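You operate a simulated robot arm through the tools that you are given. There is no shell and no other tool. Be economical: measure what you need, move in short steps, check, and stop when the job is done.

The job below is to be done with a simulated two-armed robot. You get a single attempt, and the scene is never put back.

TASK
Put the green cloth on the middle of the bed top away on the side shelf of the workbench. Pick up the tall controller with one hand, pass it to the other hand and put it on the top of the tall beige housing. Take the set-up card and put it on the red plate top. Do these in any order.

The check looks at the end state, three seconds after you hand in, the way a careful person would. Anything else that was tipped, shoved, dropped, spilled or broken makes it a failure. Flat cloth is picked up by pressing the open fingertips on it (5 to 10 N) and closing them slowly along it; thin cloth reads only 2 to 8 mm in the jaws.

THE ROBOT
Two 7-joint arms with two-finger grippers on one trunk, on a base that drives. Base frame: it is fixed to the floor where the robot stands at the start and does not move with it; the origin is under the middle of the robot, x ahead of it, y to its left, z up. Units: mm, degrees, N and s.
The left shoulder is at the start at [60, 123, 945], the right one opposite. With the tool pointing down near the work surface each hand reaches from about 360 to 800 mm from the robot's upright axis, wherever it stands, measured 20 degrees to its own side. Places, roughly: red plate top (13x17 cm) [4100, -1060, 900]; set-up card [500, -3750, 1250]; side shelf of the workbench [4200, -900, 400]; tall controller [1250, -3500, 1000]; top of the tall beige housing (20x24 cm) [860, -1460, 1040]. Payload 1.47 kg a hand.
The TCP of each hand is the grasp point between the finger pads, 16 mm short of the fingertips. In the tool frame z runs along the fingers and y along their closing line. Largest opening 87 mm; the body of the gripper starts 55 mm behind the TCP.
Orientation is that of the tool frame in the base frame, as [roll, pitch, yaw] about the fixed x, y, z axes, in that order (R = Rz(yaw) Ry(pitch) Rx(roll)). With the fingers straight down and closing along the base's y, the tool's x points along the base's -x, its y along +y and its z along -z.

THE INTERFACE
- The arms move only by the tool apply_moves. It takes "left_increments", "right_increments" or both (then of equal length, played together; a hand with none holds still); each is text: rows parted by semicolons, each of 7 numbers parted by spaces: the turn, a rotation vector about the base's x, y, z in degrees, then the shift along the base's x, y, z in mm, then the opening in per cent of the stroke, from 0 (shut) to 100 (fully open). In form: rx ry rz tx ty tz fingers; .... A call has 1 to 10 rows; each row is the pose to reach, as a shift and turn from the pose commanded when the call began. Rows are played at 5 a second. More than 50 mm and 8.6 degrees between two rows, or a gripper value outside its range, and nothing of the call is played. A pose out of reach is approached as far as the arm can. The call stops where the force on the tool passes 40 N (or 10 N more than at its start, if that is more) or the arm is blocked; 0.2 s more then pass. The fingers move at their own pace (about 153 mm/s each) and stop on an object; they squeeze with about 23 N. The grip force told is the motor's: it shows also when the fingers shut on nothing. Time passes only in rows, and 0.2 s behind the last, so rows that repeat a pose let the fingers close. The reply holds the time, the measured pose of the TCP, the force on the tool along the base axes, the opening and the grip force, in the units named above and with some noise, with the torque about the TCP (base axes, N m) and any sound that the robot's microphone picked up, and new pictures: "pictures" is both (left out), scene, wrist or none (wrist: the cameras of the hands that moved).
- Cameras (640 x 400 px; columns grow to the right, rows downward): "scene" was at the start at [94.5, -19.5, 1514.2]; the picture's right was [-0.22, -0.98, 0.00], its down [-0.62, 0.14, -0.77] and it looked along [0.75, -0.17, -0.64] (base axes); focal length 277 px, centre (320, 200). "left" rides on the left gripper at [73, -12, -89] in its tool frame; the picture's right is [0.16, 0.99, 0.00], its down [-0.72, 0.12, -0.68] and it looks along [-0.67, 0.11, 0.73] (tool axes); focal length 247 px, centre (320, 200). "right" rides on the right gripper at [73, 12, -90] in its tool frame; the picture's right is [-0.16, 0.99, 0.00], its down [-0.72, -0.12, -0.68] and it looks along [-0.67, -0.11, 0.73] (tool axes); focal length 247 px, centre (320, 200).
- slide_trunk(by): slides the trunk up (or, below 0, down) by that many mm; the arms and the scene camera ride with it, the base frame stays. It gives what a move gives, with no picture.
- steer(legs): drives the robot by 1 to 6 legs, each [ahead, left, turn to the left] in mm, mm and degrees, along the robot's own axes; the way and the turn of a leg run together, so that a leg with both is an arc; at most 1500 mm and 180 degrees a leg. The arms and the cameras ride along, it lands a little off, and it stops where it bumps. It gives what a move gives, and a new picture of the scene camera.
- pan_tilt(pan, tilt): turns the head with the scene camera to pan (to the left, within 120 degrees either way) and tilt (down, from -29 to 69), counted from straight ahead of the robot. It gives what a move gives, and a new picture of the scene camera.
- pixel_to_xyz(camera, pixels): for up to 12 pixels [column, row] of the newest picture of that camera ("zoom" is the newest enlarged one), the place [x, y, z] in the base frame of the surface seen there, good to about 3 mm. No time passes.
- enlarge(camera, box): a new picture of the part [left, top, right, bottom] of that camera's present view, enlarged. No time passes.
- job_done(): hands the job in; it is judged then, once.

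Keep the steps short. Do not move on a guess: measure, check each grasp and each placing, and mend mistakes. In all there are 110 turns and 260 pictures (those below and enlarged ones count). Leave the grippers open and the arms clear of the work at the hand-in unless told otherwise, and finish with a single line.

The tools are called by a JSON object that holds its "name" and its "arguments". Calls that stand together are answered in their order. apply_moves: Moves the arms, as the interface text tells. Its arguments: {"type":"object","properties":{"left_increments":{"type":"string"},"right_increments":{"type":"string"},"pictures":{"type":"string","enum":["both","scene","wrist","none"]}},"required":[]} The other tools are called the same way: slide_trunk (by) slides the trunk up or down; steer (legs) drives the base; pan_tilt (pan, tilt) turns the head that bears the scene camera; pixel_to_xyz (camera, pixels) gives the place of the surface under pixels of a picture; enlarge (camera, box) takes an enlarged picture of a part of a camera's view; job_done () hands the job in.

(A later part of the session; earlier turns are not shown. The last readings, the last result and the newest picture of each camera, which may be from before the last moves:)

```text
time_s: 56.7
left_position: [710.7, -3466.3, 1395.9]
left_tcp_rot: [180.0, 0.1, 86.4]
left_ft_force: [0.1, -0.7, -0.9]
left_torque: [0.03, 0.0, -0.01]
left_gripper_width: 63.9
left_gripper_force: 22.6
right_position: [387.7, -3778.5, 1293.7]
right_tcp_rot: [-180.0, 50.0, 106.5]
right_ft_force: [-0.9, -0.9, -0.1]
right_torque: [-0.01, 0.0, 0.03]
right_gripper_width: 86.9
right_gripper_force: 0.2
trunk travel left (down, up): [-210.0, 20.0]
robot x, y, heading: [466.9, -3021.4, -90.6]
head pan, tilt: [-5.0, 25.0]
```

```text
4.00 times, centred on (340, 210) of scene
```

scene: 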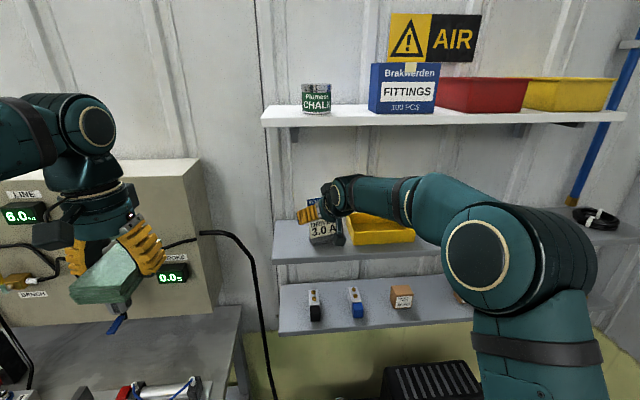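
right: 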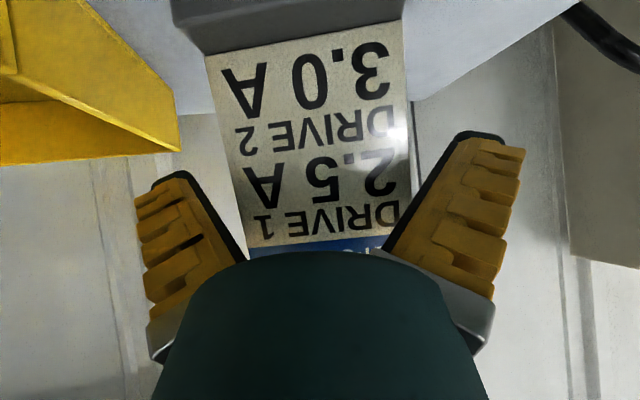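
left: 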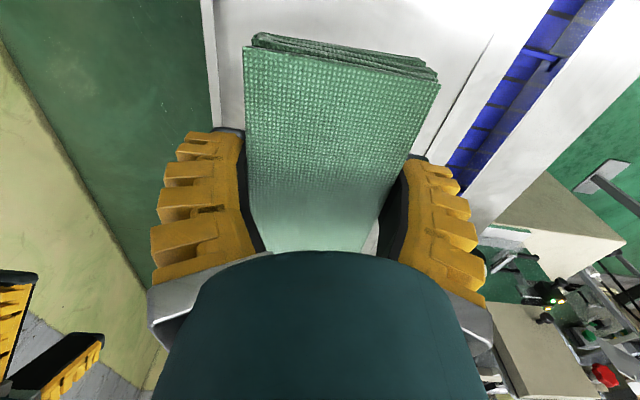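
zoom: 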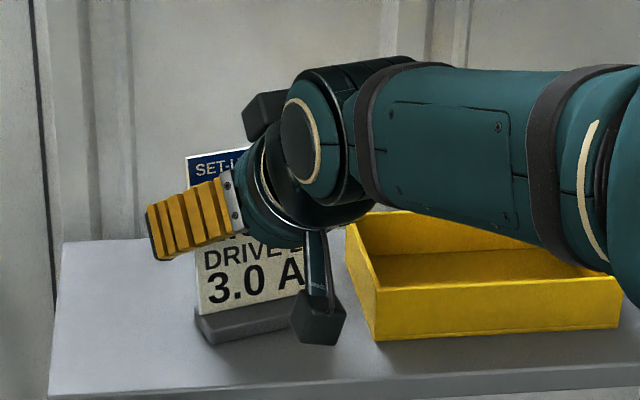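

The card is between the fingers, no contact. Close and wait.

{"name": "apply_moves", "arguments": {"right_increments": "0 0 0 0 0 0 92; 0 0 0 0 0 0 85; 0 0 0 0 0 0 75; 0 0 0 0 0 0 60; 0 0 0 0 0 0 60", "pictures": "wrist"}}

```text
time_s: 57.9
left_position: [711.9, -3464.0, 1395.8]
left_tcp_rot: [179.9, -0.1, 86.5]
left_ft_force: [0.3, -0.6, -0.2]
left_torque: [0.01, 0.03, 0.0]
left_gripper_width: 64.3
left_gripper_force: 22.9
right_position: [387.3, -3777.8, 1293.3]
right_tcp_rot: [179.9, 50.0, 106.5]
right_ft_force: [-0.3, 0.3, -0.5]
right_torque: [0.0, 0.0, -0.01]
right_gripper_width: 57.2
right_gripper_force: 3.9
trunk travel left (down, up): [-210.0, 20.0]
robot x, y, heading: [466.8, -3021.1, -90.5]
head pan, tilt: [-5.0, 25.0]
```

right: 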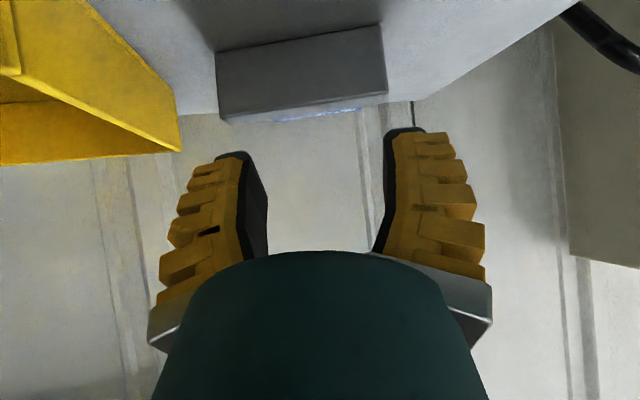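

The card slipped out: width 57, and it seems to have tipped backward. Look closely.

{"name": "enlarge", "arguments": {"camera": "scene", "box": [260, 160, 420, 260]}}

{"name": "enlarge", "arguments": {"camera": "right", "box": [200, 0, 456, 160]}}

```text
4.00 times, centred on (340, 210) of scene
```

zoom: 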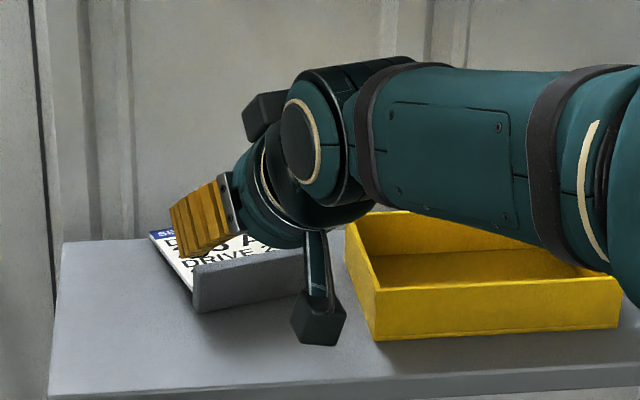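

```text
2.50 times, centred on (328, 80) of right
```

zoom: 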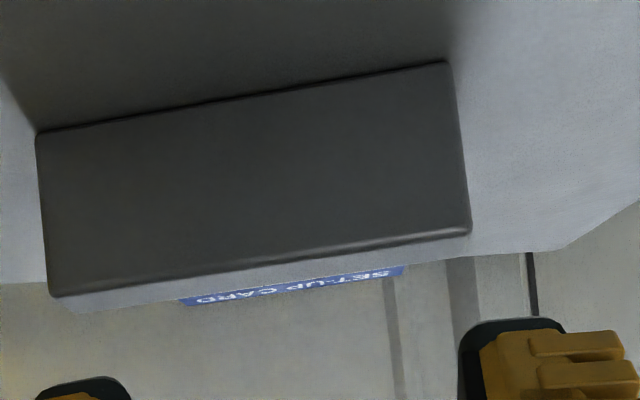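

The card (one piece with its foot) has tipped onto its back on the shelf; foot now stands upright in front. Recoverable: I'll pinch the foot across its thickness. First withdraw the hand upward and back.

{"name": "apply_moves", "arguments": {"right_increments": "0 0 0 0 0 20 66; 0 0 0 -10 34 25 66; 0 0 0 -22 74 30 66; 0 0 0 -34 114 35 66; 0 0 0 -46 154 40 66; 0 0 0 -86 180 50 66; 0 0 0 -126 195 60 66; 0 0 0 -170 210 70 66", "pictures": "scene"}}

{"name": "enlarge", "arguments": {"camera": "scene", "box": [260, 180, 420, 280]}}

```text
time_s: 59.7
left_position: [709.4, -3465.0, 1396.7]
left_tcp_rot: [179.9, 0.1, 86.4]
left_ft_force: [0.4, 0.8, -0.2]
left_torque: [0.0, -0.03, 0.0]
left_gripper_width: 64.2
left_gripper_force: 23.2
right_position: [214.4, -3568.9, 1364.4]
right_tcp_rot: [-180.0, 50.0, 106.4]
right_ft_force: [0.6, 0.8, -0.3]
right_torque: [-0.04, -0.02, 0.02]
right_gripper_width: 62.3
right_gripper_force: 3.6
trunk travel left (down, up): [-210.0, 20.0]
robot x, y, heading: [470.2, -3018.7, -90.5]
head pan, tilt: [-5.0, 25.0]
```

scene: 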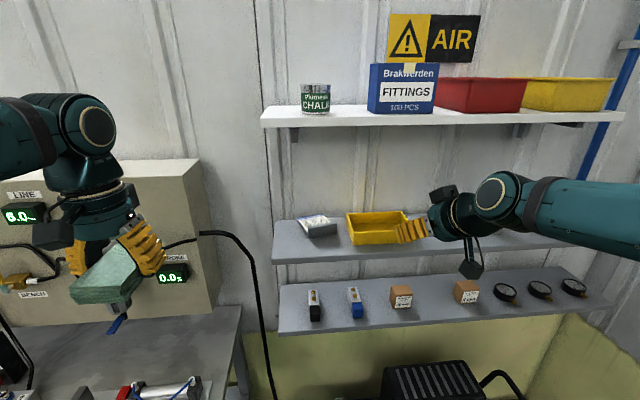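

```text
4.00 times, centred on (340, 230) of scene
```

zoom: 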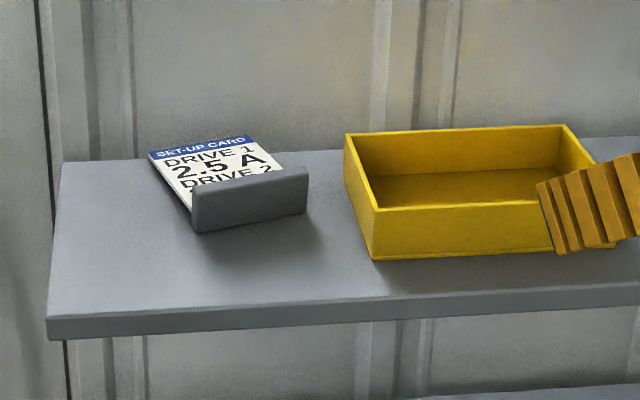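

Measure the tipped card and foot.

{"name": "pixel_to_xyz", "arguments": {"camera": "zoom", "pixels": [[198, 187], [302, 170], [198, 225], [303, 208], [250, 180], [250, 200], [152, 158], [250, 140], [230, 160], [192, 200], [170, 190], [312, 215]]}}

{"name": "enlarge", "arguments": {"camera": "scene", "box": [290, 205, 354, 245]}}

```text
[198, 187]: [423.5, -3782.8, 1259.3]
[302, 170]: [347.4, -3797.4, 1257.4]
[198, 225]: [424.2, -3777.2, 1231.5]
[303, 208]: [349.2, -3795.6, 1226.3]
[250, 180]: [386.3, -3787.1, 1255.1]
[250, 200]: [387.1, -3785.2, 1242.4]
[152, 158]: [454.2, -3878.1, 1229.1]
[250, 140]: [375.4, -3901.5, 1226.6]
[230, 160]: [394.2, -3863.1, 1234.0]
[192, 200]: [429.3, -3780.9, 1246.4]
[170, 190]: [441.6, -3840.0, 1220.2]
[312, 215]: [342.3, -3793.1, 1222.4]
```

```text
10.00 times, centred on (322, 225) of scene
```

zoom: 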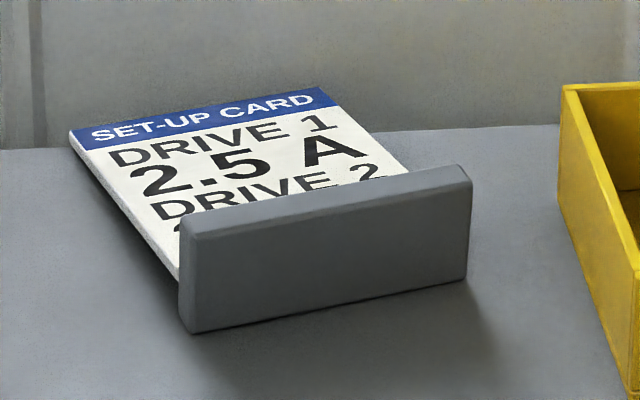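

Foot stands ~40 mm high, ~14 thick, centre ≈(387,−3790), yaw ≈12.5°. The wrist is only ~155 mm above the TCP, so a vertical pinch fits under the upper shelf. First straighten the right hand and pull it back, then rotate it −94° about z.

{"name": "apply_moves", "arguments": {"right_increments": "8 2.4 0 -5 30 5 66; 16 4.7 0 -10 60 10 66; 24 7.1 0 -15 90 15 66; 32 9.5 0 -20 120 20 66; 40 11.8 0 -25 150 25 66; 47.9 14.2 0 -30 170 30 66", "pictures": "none"}}

{"name": "apply_moves", "arguments": {"right_increments": "0 0 -8.5 0 0 0 66; 0 0 -17 0 0 0 66; 0 0 -25.5 0 0 0 66; 0 0 -34 0 0 0 66; 0 0 -42.5 0 0 0 66; 0 0 -51 0 0 0 66; 0 0 -59.5 0 0 0 66; 0 0 -68 0 0 0 66; 0 0 -76.5 0 0 0 66; 0 0 -85 0 0 0 66", "pictures": "none"}}

{"name": "steer", "arguments": {"legs": [[0, -75, 0], [165, 0, 0]]}}

```text
time_s: 61.1
left_position: [711.2, -3465.8, 1396.0]
left_tcp_rot: [179.9, 0.0, 86.5]
left_ft_force: [0.6, 0.2, -0.4]
left_torque: [-0.05, -0.02, -0.01]
left_gripper_width: 64.2
left_gripper_force: 22.8
right_position: [186.2, -3397.7, 1396.0]
right_tcp_rot: [-179.9, -0.2, 106.5]
right_ft_force: [1.0, -0.4, 0.0]
right_torque: [-0.02, 0.03, -0.03]
right_gripper_width: 62.2
right_gripper_force: 3.1
trunk travel left (down, up): [-210.0, 20.0]
robot x, y, heading: [465.5, -3020.1, -90.7]
head pan, tilt: [-5.0, 25.0]
```

```text
time_s: 63.3
left_position: [712.0, -3464.8, 1394.8]
left_tcp_rot: [179.9, 0.0, 86.5]
left_ft_force: [1.1, 0.3, -0.3]
left_torque: [-0.02, -0.01, 0.03]
left_gripper_width: 63.8
left_gripper_force: 22.8
right_position: [186.6, -3397.0, 1394.5]
right_tcp_rot: [179.9, 0.0, 21.4]
right_ft_force: [0.4, 0.7, 0.5]
right_torque: [-0.01, -0.01, -0.01]
right_gripper_width: 62.1
right_gripper_force: 3.3
trunk travel left (down, up): [-210.0, 20.0]
robot x, y, heading: [466.2, -3019.2, -90.4]
head pan, tilt: [-5.0, 25.0]
```

```text
time_s: 65.7
left_position: [634.3, -3634.0, 1395.8]
left_tcp_rot: [180.0, 0.0, 86.6]
left_ft_force: [-0.4, 0.0, -1.0]
left_torque: [0.04, -0.01, 0.0]
left_gripper_width: 64.3
left_gripper_force: 23.0
right_position: [110.1, -3565.7, 1394.8]
right_tcp_rot: [-179.9, -0.1, 21.5]
right_ft_force: [0.1, 0.3, -0.5]
right_torque: [-0.03, -0.02, -0.01]
right_gripper_width: 61.8
right_gripper_force: 3.3
trunk travel left (down, up): [-210.0, 20.0]
robot x, y, heading: [390.6, -3188.3, -90.2]
head pan, tilt: [-5.0, 25.0]
```

scene: 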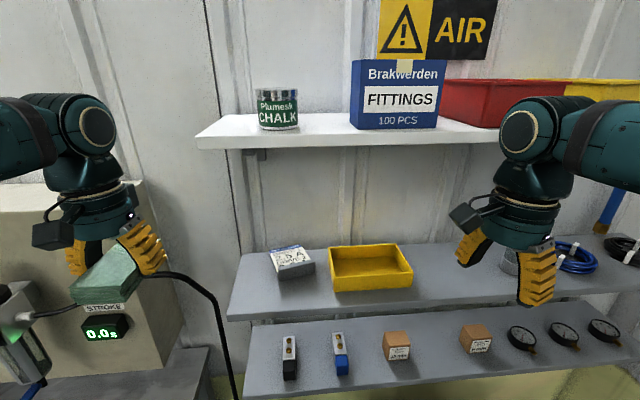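

In place. Re-measure foot and card from here.

{"name": "enlarge", "arguments": {"camera": "scene", "box": [250, 235, 346, 295]}}

{"name": "pixel_to_xyz", "arguments": {"camera": "zoom", "pixels": [[195, 208], [430, 182], [205, 265], [430, 240], [310, 195], [315, 225], [200, 190], [420, 168], [300, 180], [290, 140], [160, 95], [350, 75]]}}

```text
6.67 times, centred on (298, 265) of scene
```

zoom: 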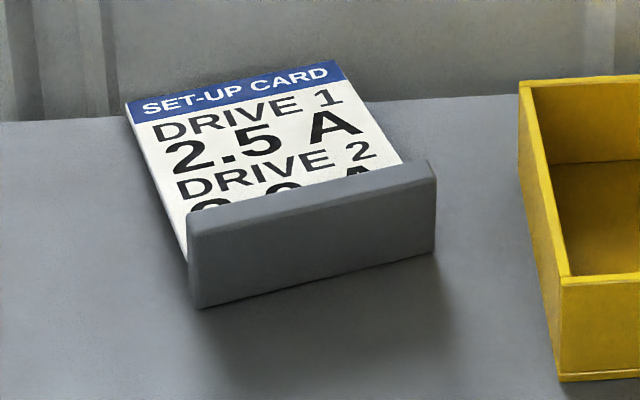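

```text
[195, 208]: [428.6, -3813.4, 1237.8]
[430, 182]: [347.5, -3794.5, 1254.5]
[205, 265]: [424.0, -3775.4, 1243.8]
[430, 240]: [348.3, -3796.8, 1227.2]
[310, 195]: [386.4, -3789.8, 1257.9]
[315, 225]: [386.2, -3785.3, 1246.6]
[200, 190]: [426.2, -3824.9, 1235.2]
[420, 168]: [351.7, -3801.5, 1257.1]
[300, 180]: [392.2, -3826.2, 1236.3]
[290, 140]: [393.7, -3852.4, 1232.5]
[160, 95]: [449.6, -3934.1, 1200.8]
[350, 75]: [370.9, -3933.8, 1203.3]
```

Go first to (387,−3600,1300) with yaw −8° and an 8° lean matching the foot, then forward under the upper shelf to y≈−3740, opening ~45 mm.

{"name": "apply_moves", "arguments": {"right_increments": "3.9 1 -4 40 -5 -14 52; 7.8 1.9 -8 80 -10 -28 52; 7.8 1.9 -8 120 -15 -42 52; 7.8 1.9 -8 160 -20 -56 52; 7.8 1.9 -8 200 -25 -70 52; 7.8 1.9 -8 240 -30 -85 52; 7.8 1.9 -8 277 -34 -95 52; 7.8 1.9 -8 277 -80 -95 52; 7.8 1.9 -8 277 -125 -95 52; 7.8 1.9 -8 277 -164 -95 52"}}

```text
time_s: 67.9
left_position: [634.1, -3634.2, 1395.3]
left_tcp_rot: [180.0, 0.0, 86.4]
left_ft_force: [0.4, -0.4, -1.0]
left_torque: [-0.02, 0.02, 0.0]
left_gripper_width: 64.0
left_gripper_force: 22.9
right_position: [387.4, -3732.2, 1298.8]
right_tcp_rot: [-171.9, -0.5, 13.5]
right_ft_force: [-0.4, -0.3, 0.0]
right_torque: [0.04, -0.01, 0.02]
right_gripper_width: 50.7
right_gripper_force: 3.7
trunk travel left (down, up): [-210.0, 20.0]
robot x, y, heading: [386.0, -3185.2, -90.5]
head pan, tilt: [-5.0, 25.0]
```

scene: 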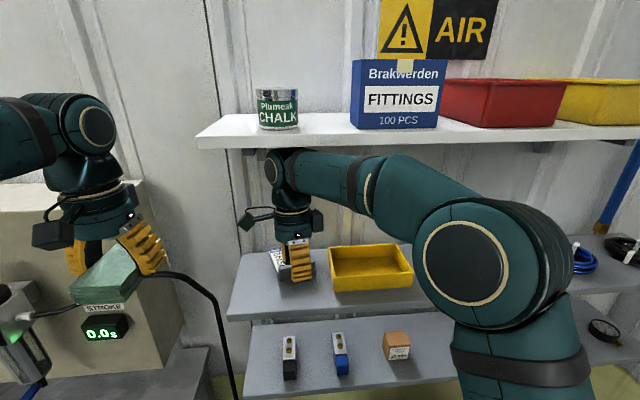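
right: 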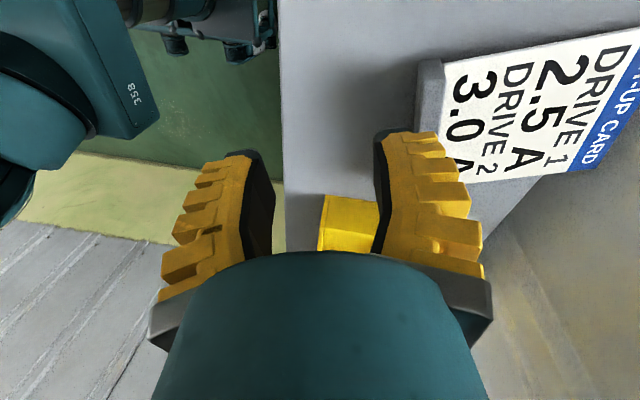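

Measure foot in the right camera, and clearance of wrist to the upper shelf.

{"name": "pixel_to_xyz", "arguments": {"camera": "right", "pixels": [[420, 70], [441, 68], [430, 100], [418, 120], [446, 110], [480, 120], [560, 90], [438, 140], [432, 70]]}}

{"name": "pixel_to_xyz", "arguments": {"camera": "scene", "pixels": [[285, 152], [340, 155], [400, 158], [330, 141]]}}

{"name": "enlarge", "arguments": {"camera": "right", "box": [350, 30, 510, 130]}}

```text
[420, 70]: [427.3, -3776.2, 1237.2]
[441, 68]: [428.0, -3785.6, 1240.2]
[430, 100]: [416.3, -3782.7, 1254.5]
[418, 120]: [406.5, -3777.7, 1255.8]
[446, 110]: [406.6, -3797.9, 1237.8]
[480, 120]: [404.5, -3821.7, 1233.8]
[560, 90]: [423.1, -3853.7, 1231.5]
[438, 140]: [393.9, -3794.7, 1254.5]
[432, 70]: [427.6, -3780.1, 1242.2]
```

```text
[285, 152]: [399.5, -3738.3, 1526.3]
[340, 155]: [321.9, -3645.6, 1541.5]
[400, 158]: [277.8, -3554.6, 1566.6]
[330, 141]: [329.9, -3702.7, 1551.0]
```

```text
4.00 times, centred on (430, 80) of right
```

zoom: 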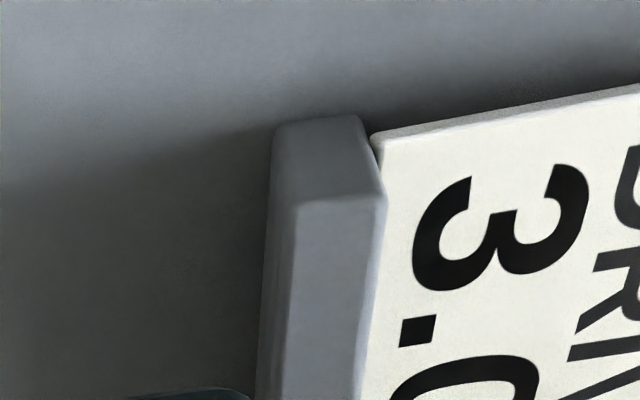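

Wrist top z≈1526 near the upper shelf; check the shelf's underside height.

{"name": "enlarge", "arguments": {"camera": "scene", "box": [190, 110, 350, 210]}}

{"name": "pixel_to_xyz", "arguments": {"camera": "zoom", "pixels": [[100, 150], [230, 142], [160, 140], [160, 120], [330, 170], [330, 160], [500, 170], [550, 150], [250, 155], [420, 160]]}}

```text
4.00 times, centred on (270, 160) of scene
```

zoom: 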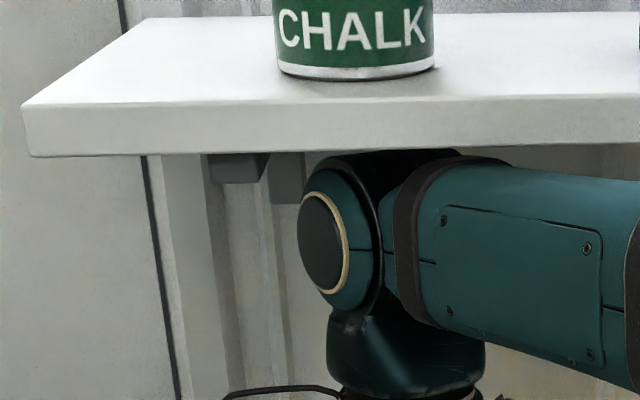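

```text
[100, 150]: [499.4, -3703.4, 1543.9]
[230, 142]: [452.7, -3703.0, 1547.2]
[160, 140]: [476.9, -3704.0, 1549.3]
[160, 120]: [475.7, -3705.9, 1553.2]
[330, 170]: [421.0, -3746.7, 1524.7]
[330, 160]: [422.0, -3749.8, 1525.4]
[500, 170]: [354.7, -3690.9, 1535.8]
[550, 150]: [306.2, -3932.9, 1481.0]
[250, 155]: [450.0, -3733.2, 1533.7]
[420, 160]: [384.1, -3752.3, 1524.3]
```

Clearance ~10–17 mm. Descend 18 first, shift 12 to −x (away from the bracket), then forward over the foot with tips just above it.

{"name": "apply_moves", "arguments": {"right_increments": "0 0 0 -6 0 -9 52; 0 0 0 -12 0 -18 52; 0 0 0 -12 -20 -18 52; 0 0 0 -12 -40 -18 52; 0 0 0 -12 -60 -18 52"}}

{"name": "enlarge", "arguments": {"camera": "scene", "box": [190, 120, 382, 240]}}

{"name": "enlarge", "arguments": {"camera": "right", "box": [240, 50, 480, 200]}}

```text
time_s: 69.1
left_position: [634.7, -3632.7, 1395.4]
left_tcp_rot: [180.0, 0.1, 86.5]
left_ft_force: [1.0, 0.3, -0.6]
left_torque: [0.02, 0.03, -0.01]
left_gripper_width: 64.2
left_gripper_force: 22.7
right_position: [374.7, -3790.4, 1281.9]
right_tcp_rot: [-171.9, -0.5, 13.5]
right_ft_force: [0.7, -0.1, -0.1]
right_torque: [-0.02, 0.02, 0.02]
right_gripper_width: 50.8
right_gripper_force: 3.6
trunk travel left (down, up): [-210.0, 20.0]
robot x, y, heading: [389.4, -3187.2, -90.5]
head pan, tilt: [-5.0, 25.0]
```

scene: 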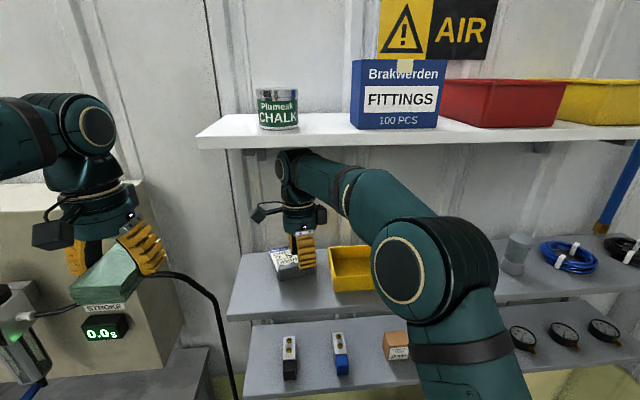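
right: 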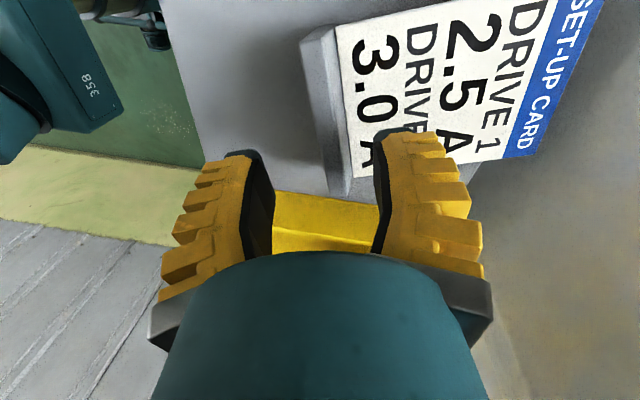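

```text
3.33 times, centred on (286, 180) of scene
```

zoom: 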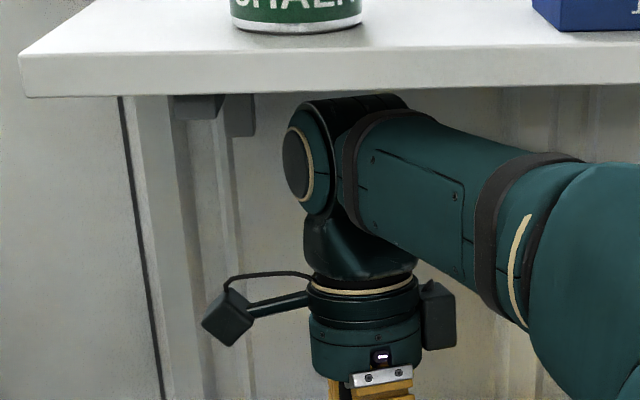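

```text
2.67 times, centred on (360, 125) of right
```

zoom: 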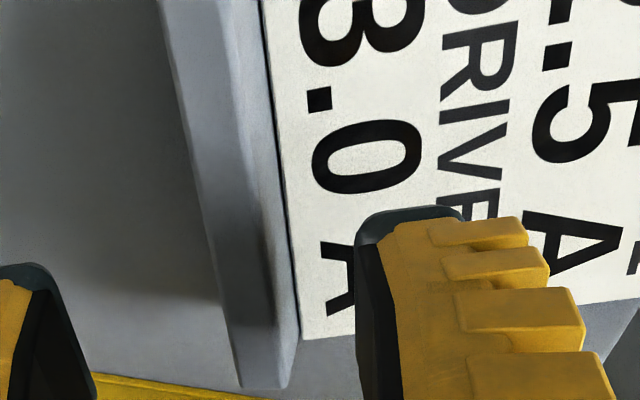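

Foot lies between the fingers (slightly nearer the rear one). Shift −3 in y, descend 21 and close.

{"name": "apply_moves", "arguments": {"right_increments": "0 0 0 0 -3 -8 52; 0 0 0 0 -3 -15 52; 0 0 0 0 -3 -21 52; 0 0 0 0 -3 -21 35; 0 0 0 0 -3 -21 20; 0 0 0 0 -3 -21 0; 0 0 0 0 -3 -21 0", "pictures": "wrist"}}

{"name": "enlarge", "arguments": {"camera": "scene", "box": [230, 220, 358, 300]}}

```text
time_s: 70.7
left_position: [635.0, -3633.9, 1396.8]
left_tcp_rot: [-180.0, 0.2, 86.4]
left_ft_force: [-0.1, 0.3, -0.7]
left_torque: [0.01, -0.01, 0.01]
left_gripper_width: 64.4
left_gripper_force: 23.2
right_position: [375.5, -3792.9, 1260.8]
right_tcp_rot: [-172.1, -0.5, 13.4]
right_ft_force: [0.4, 0.0, 6.5]
right_torque: [-0.1, 0.03, 0.07]
right_gripper_width: 6.8
right_gripper_force: 22.7
trunk travel left (down, up): [-210.0, 20.0]
robot x, y, heading: [391.7, -3184.5, -90.4]
head pan, tilt: [-5.0, 25.0]
```

right: 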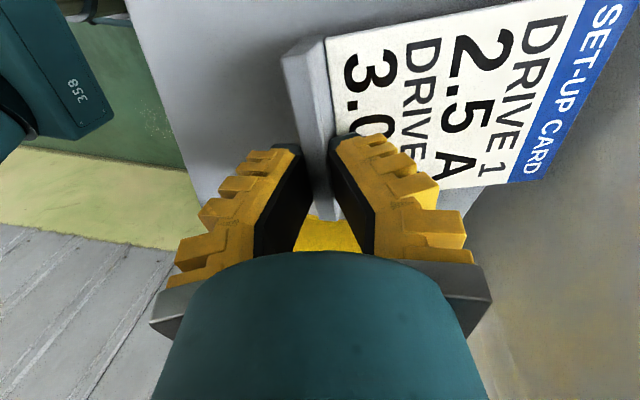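

```text
5.00 times, centred on (294, 260) of scene
```

zoom: 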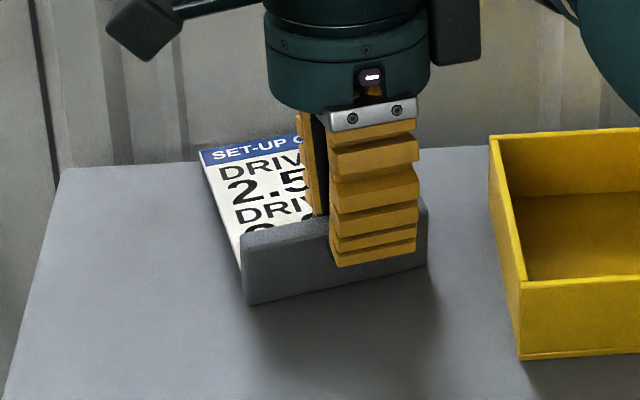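

Gripped the foot (22.7 N, fz 6.5 N). Lift 25 mm and look.

{"name": "apply_moves", "arguments": {"right_increments": "0 0 0 0 0 8 0; 0 0 0 0 0 16 0; 0 0 0 0 0 22 0; 0 0 0 0 0 22 0", "pictures": "wrist"}}

{"name": "enlarge", "arguments": {"camera": "scene", "box": [230, 140, 422, 260]}}

```text
time_s: 71.7
left_position: [634.4, -3633.6, 1396.8]
left_tcp_rot: [-180.0, 0.0, 86.5]
left_ft_force: [0.2, -0.8, 0.6]
left_torque: [-0.04, 0.03, -0.02]
left_gripper_width: 64.3
left_gripper_force: 22.8
right_position: [375.5, -3791.5, 1281.9]
right_tcp_rot: [-172.1, -0.5, 13.6]
right_ft_force: [0.8, -0.1, -1.2]
right_torque: [0.0, 0.03, 0.02]
right_gripper_width: 5.9
right_gripper_force: 22.6
trunk travel left (down, up): [-210.0, 20.0]
robot x, y, heading: [393.2, -3187.2, -90.6]
head pan, tilt: [-5.0, 25.0]
```

right: 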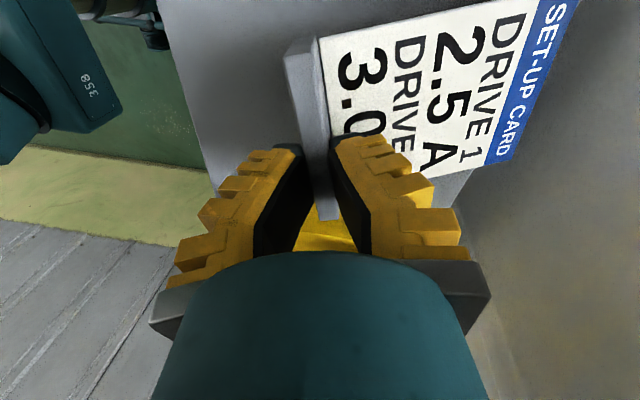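

```text
3.33 times, centred on (326, 200) of scene
```

zoom: 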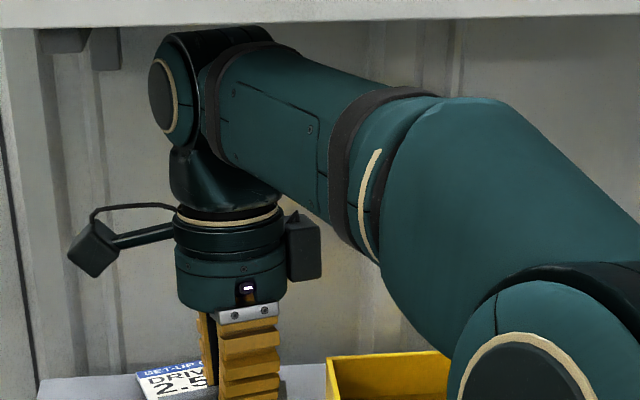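

Check the card is really off the shelf.

{"name": "enlarge", "arguments": {"camera": "scene", "box": [230, 220, 358, 300]}}

```text
5.00 times, centred on (294, 260) of scene
```

zoom: 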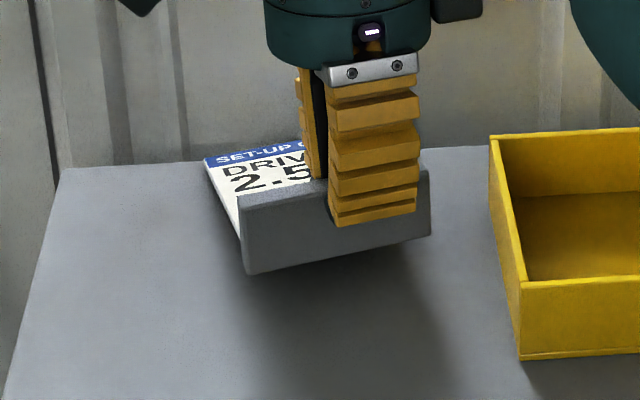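

Lifted cleanly. Drive straight back 480 mm (arms ride out from under the shelf), then look toward the room.

{"name": "steer", "arguments": {"legs": [[-450, 0, 0]]}}

{"name": "pan_tilt", "arguments": {"pan": 80, "tilt": 22}}

```text
time_s: 74.4
left_position: [638.4, -3181.9, 1396.3]
left_tcp_rot: [180.0, -0.1, 86.7]
left_ft_force: [-1.2, -0.3, -0.1]
left_torque: [-0.01, 0.02, 0.02]
left_gripper_width: 64.4
left_gripper_force: 22.6
right_position: [380.5, -3342.4, 1281.4]
right_tcp_rot: [-172.0, -0.5, 13.6]
right_ft_force: [-0.5, 0.7, -0.6]
right_torque: [-0.01, -0.01, -0.01]
right_gripper_width: 6.0
right_gripper_force: 23.0
trunk travel left (down, up): [-210.0, 20.0]
robot x, y, heading: [392.6, -2736.4, -90.5]
head pan, tilt: [-5.0, 25.0]
```

scene: 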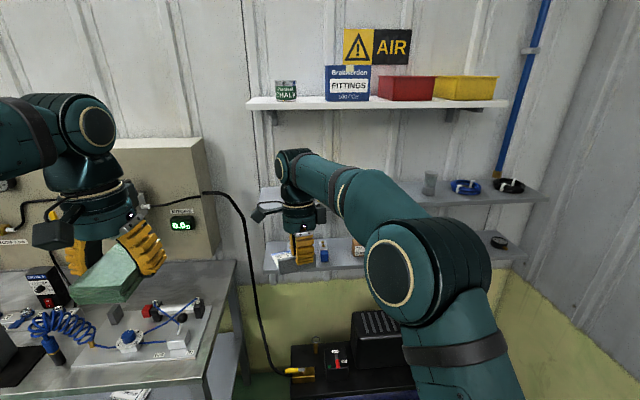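

```text
time_s: 76.0
left_position: [639.1, -3183.2, 1394.6]
left_tcp_rot: [-180.0, 0.0, 86.7]
left_ft_force: [-0.7, 0.0, -1.1]
left_torque: [0.02, 0.02, -0.03]
left_gripper_width: 64.2
left_gripper_force: 22.9
right_position: [380.4, -3342.6, 1281.3]
right_tcp_rot: [-172.0, -0.5, 13.6]
right_ft_force: [0.0, 0.2, -1.0]
right_torque: [0.0, 0.02, -0.03]
right_gripper_width: 6.1
right_gripper_force: 23.2
trunk travel left (down, up): [-210.0, 20.0]
robot x, y, heading: [390.2, -2736.1, -90.4]
head pan, tilt: [80.0, 22.0]
```

scene: 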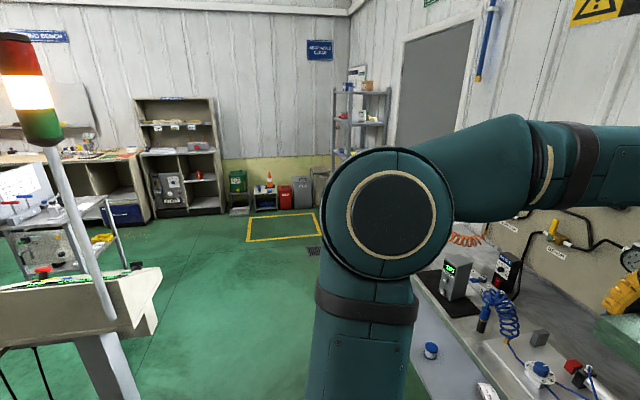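

There's an open floor to the workbench. Measure console, cart and workbench positions.

{"name": "pixel_to_xyz", "arguments": {"camera": "scene", "pixels": [[130, 390], [160, 270], [115, 265], [125, 240], [40, 240], [100, 205], [150, 215], [250, 235], [318, 205], [140, 190], [200, 330], [60, 60]]}}

{"name": "pan_tilt", "arguments": {"pan": 110, "tilt": 22}}

```text
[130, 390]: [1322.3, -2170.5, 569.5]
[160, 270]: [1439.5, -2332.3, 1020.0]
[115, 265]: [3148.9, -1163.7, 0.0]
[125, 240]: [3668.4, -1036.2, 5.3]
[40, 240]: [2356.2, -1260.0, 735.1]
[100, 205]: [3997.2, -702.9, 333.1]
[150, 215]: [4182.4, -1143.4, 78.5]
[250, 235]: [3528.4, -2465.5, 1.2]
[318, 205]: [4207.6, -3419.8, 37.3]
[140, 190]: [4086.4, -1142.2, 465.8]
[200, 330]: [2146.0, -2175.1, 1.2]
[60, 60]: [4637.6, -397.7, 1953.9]
```

```text
time_s: 77.0
left_position: [639.7, -3182.9, 1395.7]
left_tcp_rot: [-180.0, -0.1, 86.7]
left_ft_force: [-0.9, -0.6, 0.1]
left_torque: [0.01, -0.01, 0.02]
left_gripper_width: 64.2
left_gripper_force: 22.8
right_position: [379.9, -3342.5, 1281.9]
right_tcp_rot: [-172.0, -0.5, 13.6]
right_ft_force: [-0.8, -1.2, 0.2]
right_torque: [0.04, 0.03, -0.01]
right_gripper_width: 5.6
right_gripper_force: 23.1
trunk travel left (down, up): [-210.0, 20.0]
robot x, y, heading: [393.3, -2734.5, -90.3]
head pan, tilt: [110.0, 22.0]
```

scene: 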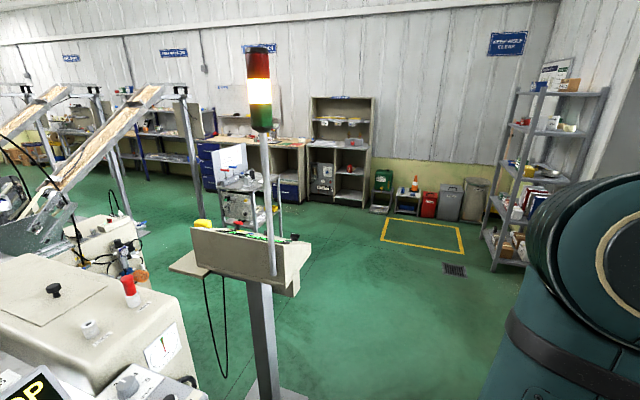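

Route: turn left 90°, pass between console (edge y≈−2330) and table (y≈−3380) at y≈−2830, go on to x≈3000, then strafe left toward the bench.

{"name": "steer", "arguments": {"legs": [[0, 0, 90.4], [0, -100, 0], [1300, 0, 0], [1300, 0, 0]]}}

{"name": "pan_tilt", "arguments": {"pan": 50, "tilt": 25}}

```text
time_s: 94.7
left_position: [3447.6, -2661.1, 1395.9]
left_tcp_rot: [180.0, 0.0, 175.6]
left_ft_force: [-0.2, -0.2, 0.1]
left_torque: [0.0, 0.06, -0.01]
left_gripper_width: 64.0
left_gripper_force: 22.9
right_position: [3603.1, -2922.2, 1281.2]
right_tcp_rot: [-172.0, -0.4, 102.6]
right_ft_force: [0.3, -0.6, 0.6]
right_torque: [-0.01, 0.0, -0.02]
right_gripper_width: 6.2
right_gripper_force: 23.6
trunk travel left (down, up): [-210.0, 20.0]
robot x, y, heading: [2996.7, -2895.2, -1.4]
head pan, tilt: [110.0, 22.0]
```

scene: 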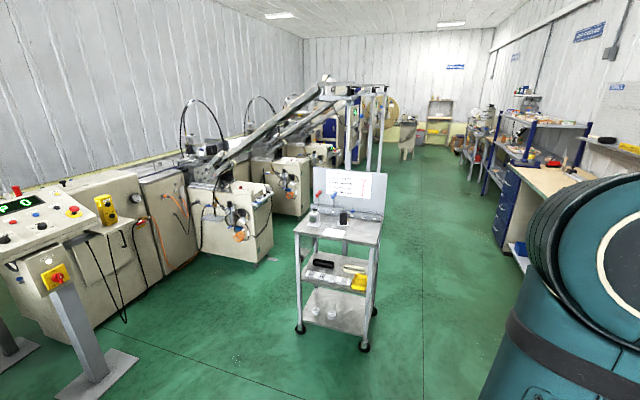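

```text
time_s: 96.0
left_position: [3446.4, -2659.1, 1396.4]
left_tcp_rot: [-179.9, -0.1, 175.7]
left_ft_force: [-0.4, -0.6, 0.4]
left_torque: [0.03, 0.03, -0.01]
left_gripper_width: 64.3
left_gripper_force: 23.3
right_position: [3601.7, -2922.9, 1281.5]
right_tcp_rot: [-172.0, -0.5, 102.5]
right_ft_force: [0.6, -0.5, -1.4]
right_torque: [-0.05, 0.01, 0.01]
right_gripper_width: 6.1
right_gripper_force: 23.2
trunk travel left (down, up): [-210.0, 20.0]
robot x, y, heading: [2996.7, -2899.3, -1.1]
head pan, tilt: [50.0, 25.0]
```

scene: 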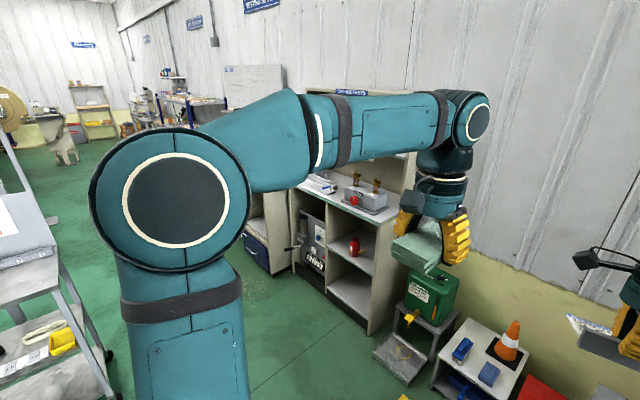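

Measure the cart's near corners to make sure the strafe is clear.

{"name": "pixel_to_xyz", "arguments": {"camera": "scene", "pixels": [[52, 245], [100, 350], [112, 385], [60, 270], [35, 205], [250, 270], [340, 230], [375, 330], [270, 300]]}}

```text
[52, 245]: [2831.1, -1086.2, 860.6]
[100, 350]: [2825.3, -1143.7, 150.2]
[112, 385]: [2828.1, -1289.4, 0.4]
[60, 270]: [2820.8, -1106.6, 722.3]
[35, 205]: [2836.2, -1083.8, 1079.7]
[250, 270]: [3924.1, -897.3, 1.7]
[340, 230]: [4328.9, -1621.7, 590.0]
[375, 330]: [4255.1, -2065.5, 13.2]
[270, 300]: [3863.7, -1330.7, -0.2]
```

Cart ends at x≈2835. Go ahead 260 to x≈3255, then strafe left 1850 to y≈−1045.

{"name": "steer", "arguments": {"legs": [[260, 0, 1.1], [0, 1000, 0], [0, 850, 0]]}}

{"name": "pan_tilt", "arguments": {"pan": 0, "tilt": 35}}

```text
time_s: 114.0
left_position: [3729.7, -807.6, 1395.7]
left_tcp_rot: [-180.0, -0.2, 176.2]
left_ft_force: [0.4, -0.1, -0.5]
left_torque: [0.03, 0.04, 0.03]
left_gripper_width: 64.2
left_gripper_force: 23.1
right_position: [3887.7, -1067.2, 1280.6]
right_tcp_rot: [-172.0, -0.5, 103.2]
right_ft_force: [0.9, 0.2, -0.7]
right_torque: [-0.01, 0.05, 0.0]
right_gripper_width: 5.7
right_gripper_force: 22.7
trunk travel left (down, up): [-210.0, 20.0]
robot x, y, heading: [3282.2, -1044.7, -0.8]
head pan, tilt: [50.0, 25.0]
```

scene: 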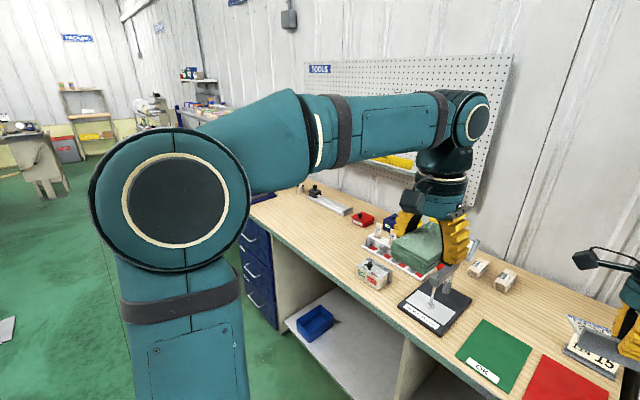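

```text
time_s: 115.2
left_position: [3729.2, -806.1, 1396.8]
left_tcp_rot: [180.0, 0.0, 176.2]
left_ft_force: [-0.6, -0.1, -0.3]
left_torque: [0.02, -0.01, 0.02]
left_gripper_width: 63.8
left_gripper_force: 23.4
right_position: [3887.9, -1066.8, 1281.8]
right_tcp_rot: [-171.9, -0.5, 103.2]
right_ft_force: [0.4, 0.3, -0.6]
right_torque: [0.02, -0.01, -0.02]
right_gripper_width: 6.1
right_gripper_force: 23.3
trunk travel left (down, up): [-210.0, 20.0]
robot x, y, heading: [3283.8, -1050.6, -1.0]
head pan, tilt: [0.0, 35.0]
```

scene: 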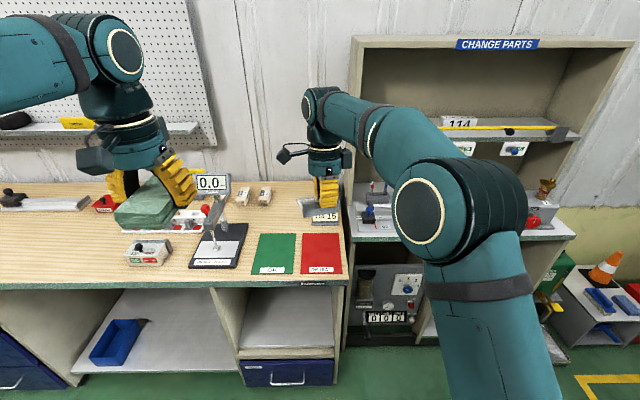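

I see the bay at (285,320), green/red plates at (275,253)/(321,253). First measure bay edges and check; then tuck the right hand (card) back and right, up.

{"name": "pixel_to_xyz", "arguments": {"camera": "scene", "pixels": [[285, 320], [285, 340], [242, 345], [333, 345], [240, 300], [338, 300], [300, 285], [285, 300], [321, 253], [303, 272], [341, 272], [210, 185]]}}

{"name": "apply_moves", "arguments": {"right_increments": "0 0 0 -33 -25 14 0; 0 0 0 -66 -50 28 0; 0 0 0 -100 -75 42 0; 0 0 0 -133 -100 56 0; 0 0 0 -166 -125 70 0; 0 0 0 -200 -150 80 0", "left_increments": "0 0 0 0 -13 0 0; 0 0 0 0 -26 0 0; 0 0 0 0 -40 0 0; 0 0 0 0 -53 0 0; 0 0 0 0 -66 0 0; 0 0 0 0 -80 0 0", "pictures": "none"}}

{"name": "slide_trunk", "arguments": {"by": -205}}

```text
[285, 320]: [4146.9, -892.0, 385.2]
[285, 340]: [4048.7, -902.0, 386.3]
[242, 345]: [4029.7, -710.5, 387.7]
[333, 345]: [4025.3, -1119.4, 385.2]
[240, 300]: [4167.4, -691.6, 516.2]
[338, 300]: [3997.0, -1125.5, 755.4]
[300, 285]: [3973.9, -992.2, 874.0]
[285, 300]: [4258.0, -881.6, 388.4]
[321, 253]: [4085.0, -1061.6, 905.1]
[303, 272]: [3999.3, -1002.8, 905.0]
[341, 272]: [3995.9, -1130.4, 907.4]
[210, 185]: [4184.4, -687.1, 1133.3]
```

```text
time_s: 116.6
left_position: [3728.8, -888.5, 1395.6]
left_tcp_rot: [179.9, 0.1, 176.1]
left_ft_force: [-0.2, -0.5, -0.2]
left_torque: [0.0, -0.05, 0.0]
left_gripper_width: 63.9
left_gripper_force: 23.0
right_position: [3688.3, -1222.3, 1361.9]
right_tcp_rot: [-172.0, -0.5, 103.2]
right_ft_force: [-0.6, -0.1, -1.8]
right_torque: [-0.01, -0.01, 0.0]
right_gripper_width: 6.1
right_gripper_force: 23.0
trunk travel left (down, up): [-210.0, 20.0]
robot x, y, heading: [3278.5, -1048.7, -0.8]
head pan, tilt: [0.0, 35.0]
```

```text
time_s: 118.8
left_position: [3730.2, -886.4, 1190.1]
left_tcp_rot: [180.0, 0.0, 176.3]
left_ft_force: [0.4, 0.5, -0.1]
left_torque: [0.01, 0.0, 0.01]
left_gripper_width: 64.0
left_gripper_force: 23.0
right_position: [3690.6, -1219.2, 1156.7]
right_tcp_rot: [-172.0, -0.5, 103.2]
right_ft_force: [-0.1, 0.1, 0.4]
right_torque: [0.01, -0.02, -0.03]
right_gripper_width: 6.0
right_gripper_force: 23.0
trunk travel left (down, up): [-5.0, 225.0]
robot x, y, heading: [3279.1, -1045.3, -0.7]
head pan, tilt: [0.0, 35.0]
```

Bay: y −710…−1110, z 386, bench underside ~870. Lower the left hand in front of the bench to z≈455 in two calls.

{"name": "apply_moves", "arguments": {"left_increments": "0 0 0 0 -2 -48 0; 0 0 0 0 -4 -96 0; 0 0 0 0 -6 -144 0; 0 0 0 0 -8 -192 0; 0 0 0 0 -10 -240 0; 0 0 0 0 -12 -288 0; 0 0 0 0 -14 -336 0; 0 0 0 0 -16 -384 0; 0 0 0 0 -18 -432 0; 0 0 0 0 -20 -480 0", "pictures": "none"}}

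{"name": "apply_moves", "arguments": {"left_increments": "0 0 0 0 0 -48 0; 0 0 0 0 0 -96 0; 0 0 0 0 0 -144 0; 0 0 0 0 0 -192 0; 0 0 0 0 0 -240 0; 0 0 0 0 0 -258 0", "pictures": "both"}}

```text
time_s: 121.0
left_position: [3731.4, -905.1, 709.0]
left_tcp_rot: [180.0, 0.1, 176.2]
left_ft_force: [0.7, 0.3, 0.1]
left_torque: [0.0, 0.01, 0.0]
left_gripper_width: 64.1
left_gripper_force: 23.0
right_position: [3690.0, -1218.7, 1155.5]
right_tcp_rot: [-171.9, -0.5, 103.3]
right_ft_force: [0.3, 0.5, -0.4]
right_torque: [0.03, 0.02, 0.02]
right_gripper_width: 6.2
right_gripper_force: 23.3
trunk travel left (down, up): [-5.0, 225.0]
robot x, y, heading: [3282.8, -1047.6, -0.7]
head pan, tilt: [0.0, 35.0]
```

```text
time_s: 122.4
left_position: [3728.1, -906.4, 451.2]
left_tcp_rot: [-179.9, 0.0, 176.2]
left_ft_force: [0.1, -0.1, 0.1]
left_torque: [0.02, -0.01, 0.03]
left_gripper_width: 64.0
left_gripper_force: 22.9
right_position: [3690.1, -1220.8, 1156.6]
right_tcp_rot: [-171.9, -0.5, 103.2]
right_ft_force: [-0.1, -0.9, -0.1]
right_torque: [0.0, 0.0, 0.01]
right_gripper_width: 6.0
right_gripper_force: 22.4
trunk travel left (down, up): [-5.0, 225.0]
robot x, y, heading: [3279.6, -1048.7, -0.7]
head pan, tilt: [0.0, 35.0]
```

scene: 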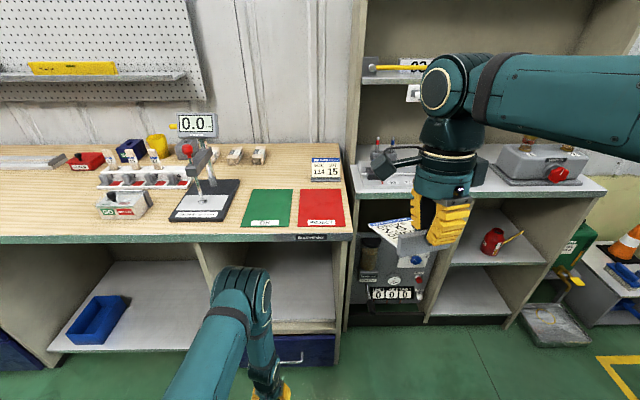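
left: 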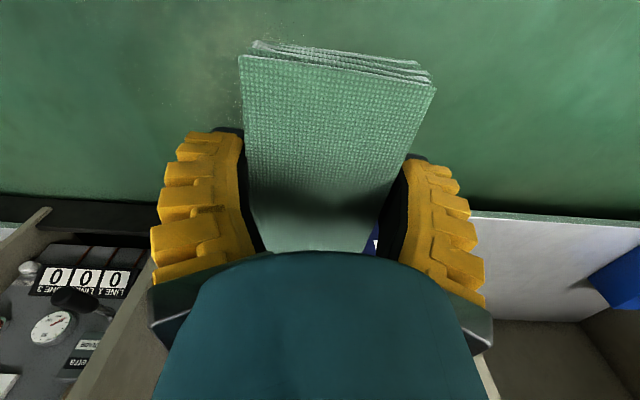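

Check heights of the left wrist/forearm before going under the bench top (underside ~870).

{"name": "pixel_to_xyz", "arguments": {"camera": "scene", "pixels": [[245, 272], [230, 300], [205, 340], [185, 375], [175, 395], [265, 300]]}}

{"name": "pan_tilt", "arguments": {"pan": 15, "tilt": 60}}

```text
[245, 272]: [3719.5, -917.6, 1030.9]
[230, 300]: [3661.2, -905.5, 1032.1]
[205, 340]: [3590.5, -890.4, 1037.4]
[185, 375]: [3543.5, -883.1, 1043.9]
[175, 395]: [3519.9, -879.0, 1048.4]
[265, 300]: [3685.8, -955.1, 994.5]
```

```text
time_s: 123.3
left_position: [3729.1, -906.1, 451.5]
left_tcp_rot: [180.0, 0.1, 176.2]
left_ft_force: [-0.1, -0.5, -0.4]
left_torque: [-0.03, 0.0, -0.02]
left_gripper_width: 63.9
left_gripper_force: 23.1
right_position: [3688.3, -1220.2, 1156.4]
right_tcp_rot: [-172.0, -0.5, 103.2]
right_ft_force: [0.4, -0.1, 0.5]
right_torque: [-0.02, -0.03, -0.01]
right_gripper_width: 5.9
right_gripper_force: 23.3
trunk travel left (down, up): [-5.0, 225.0]
robot x, y, heading: [3281.7, -1044.6, -0.8]
head pan, tilt: [15.0, 60.0]
```

scene: 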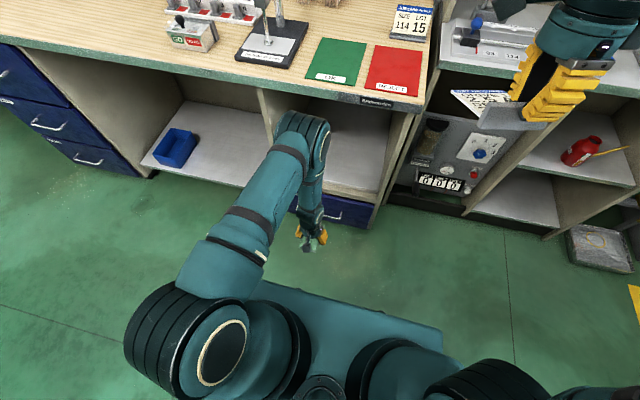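

That joint is the elbow (z≈980), forearm hanging vertical. With links ~400/375 mm I computed that with base at x≈3340 and a 20° forward tilt the arm passes clear beneath the bench edge. Drive ahead 60, then extend the hand into the bay at z 451.

{"name": "steer", "arguments": {"legs": [[60, 0, 0]]}}

{"name": "apply_moves", "arguments": {"left_increments": "0 -7 0 40 0 0 0; 0 -14 0 80 0 0 0; 0 -20 0 120 0 0 0; 0 -20 0 165 0 0 0; 0 -20 0 210 0 0 0", "pictures": "both"}}

```text
time_s: 124.2
left_position: [3787.3, -907.9, 452.4]
left_tcp_rot: [-179.9, -0.1, 176.2]
left_ft_force: [0.0, 1.2, -1.0]
left_torque: [0.0, 0.02, 0.01]
left_gripper_width: 63.9
left_gripper_force: 22.9
right_position: [3749.6, -1221.1, 1154.5]
right_tcp_rot: [-172.0, -0.4, 103.1]
right_ft_force: [0.5, -0.4, 0.3]
right_torque: [-0.04, 0.04, 0.01]
right_gripper_width: 6.0
right_gripper_force: 23.4
trunk travel left (down, up): [-5.0, 225.0]
robot x, y, heading: [3339.7, -1046.9, -0.9]
head pan, tilt: [15.0, 60.0]
```

scene: 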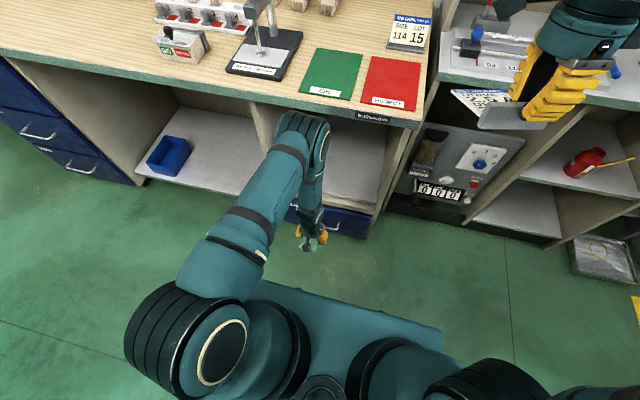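

```text
time_s: 125.4
left_position: [4000.6, -909.7, 451.1]
left_tcp_rot: [178.6, 19.9, 176.1]
left_ft_force: [0.7, 0.6, -0.8]
left_torque: [-0.01, -0.01, 0.01]
left_gripper_width: 64.2
left_gripper_force: 23.2
right_position: [3749.5, -1220.3, 1156.4]
right_tcp_rot: [-171.9, -0.4, 103.1]
right_ft_force: [0.2, -0.6, -0.4]
right_torque: [-0.04, 0.01, 0.04]
right_gripper_width: 6.1
right_gripper_force: 23.1
trunk travel left (down, up): [-5.0, 225.0]
robot x, y, heading: [3337.3, -1048.8, -0.7]
head pan, tilt: [15.0, 60.0]
```

scene: 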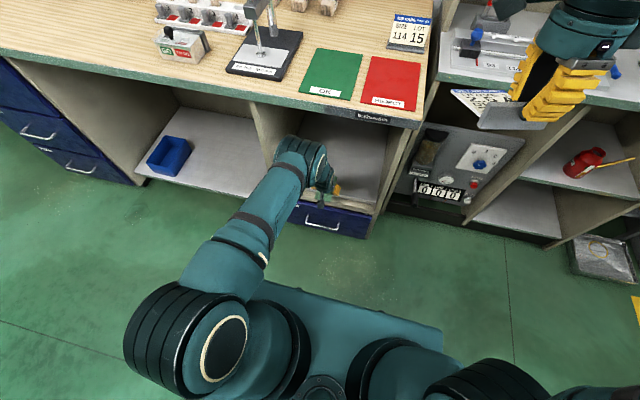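
left: 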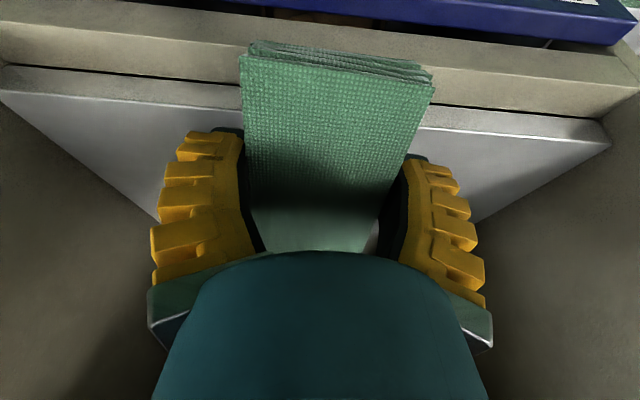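

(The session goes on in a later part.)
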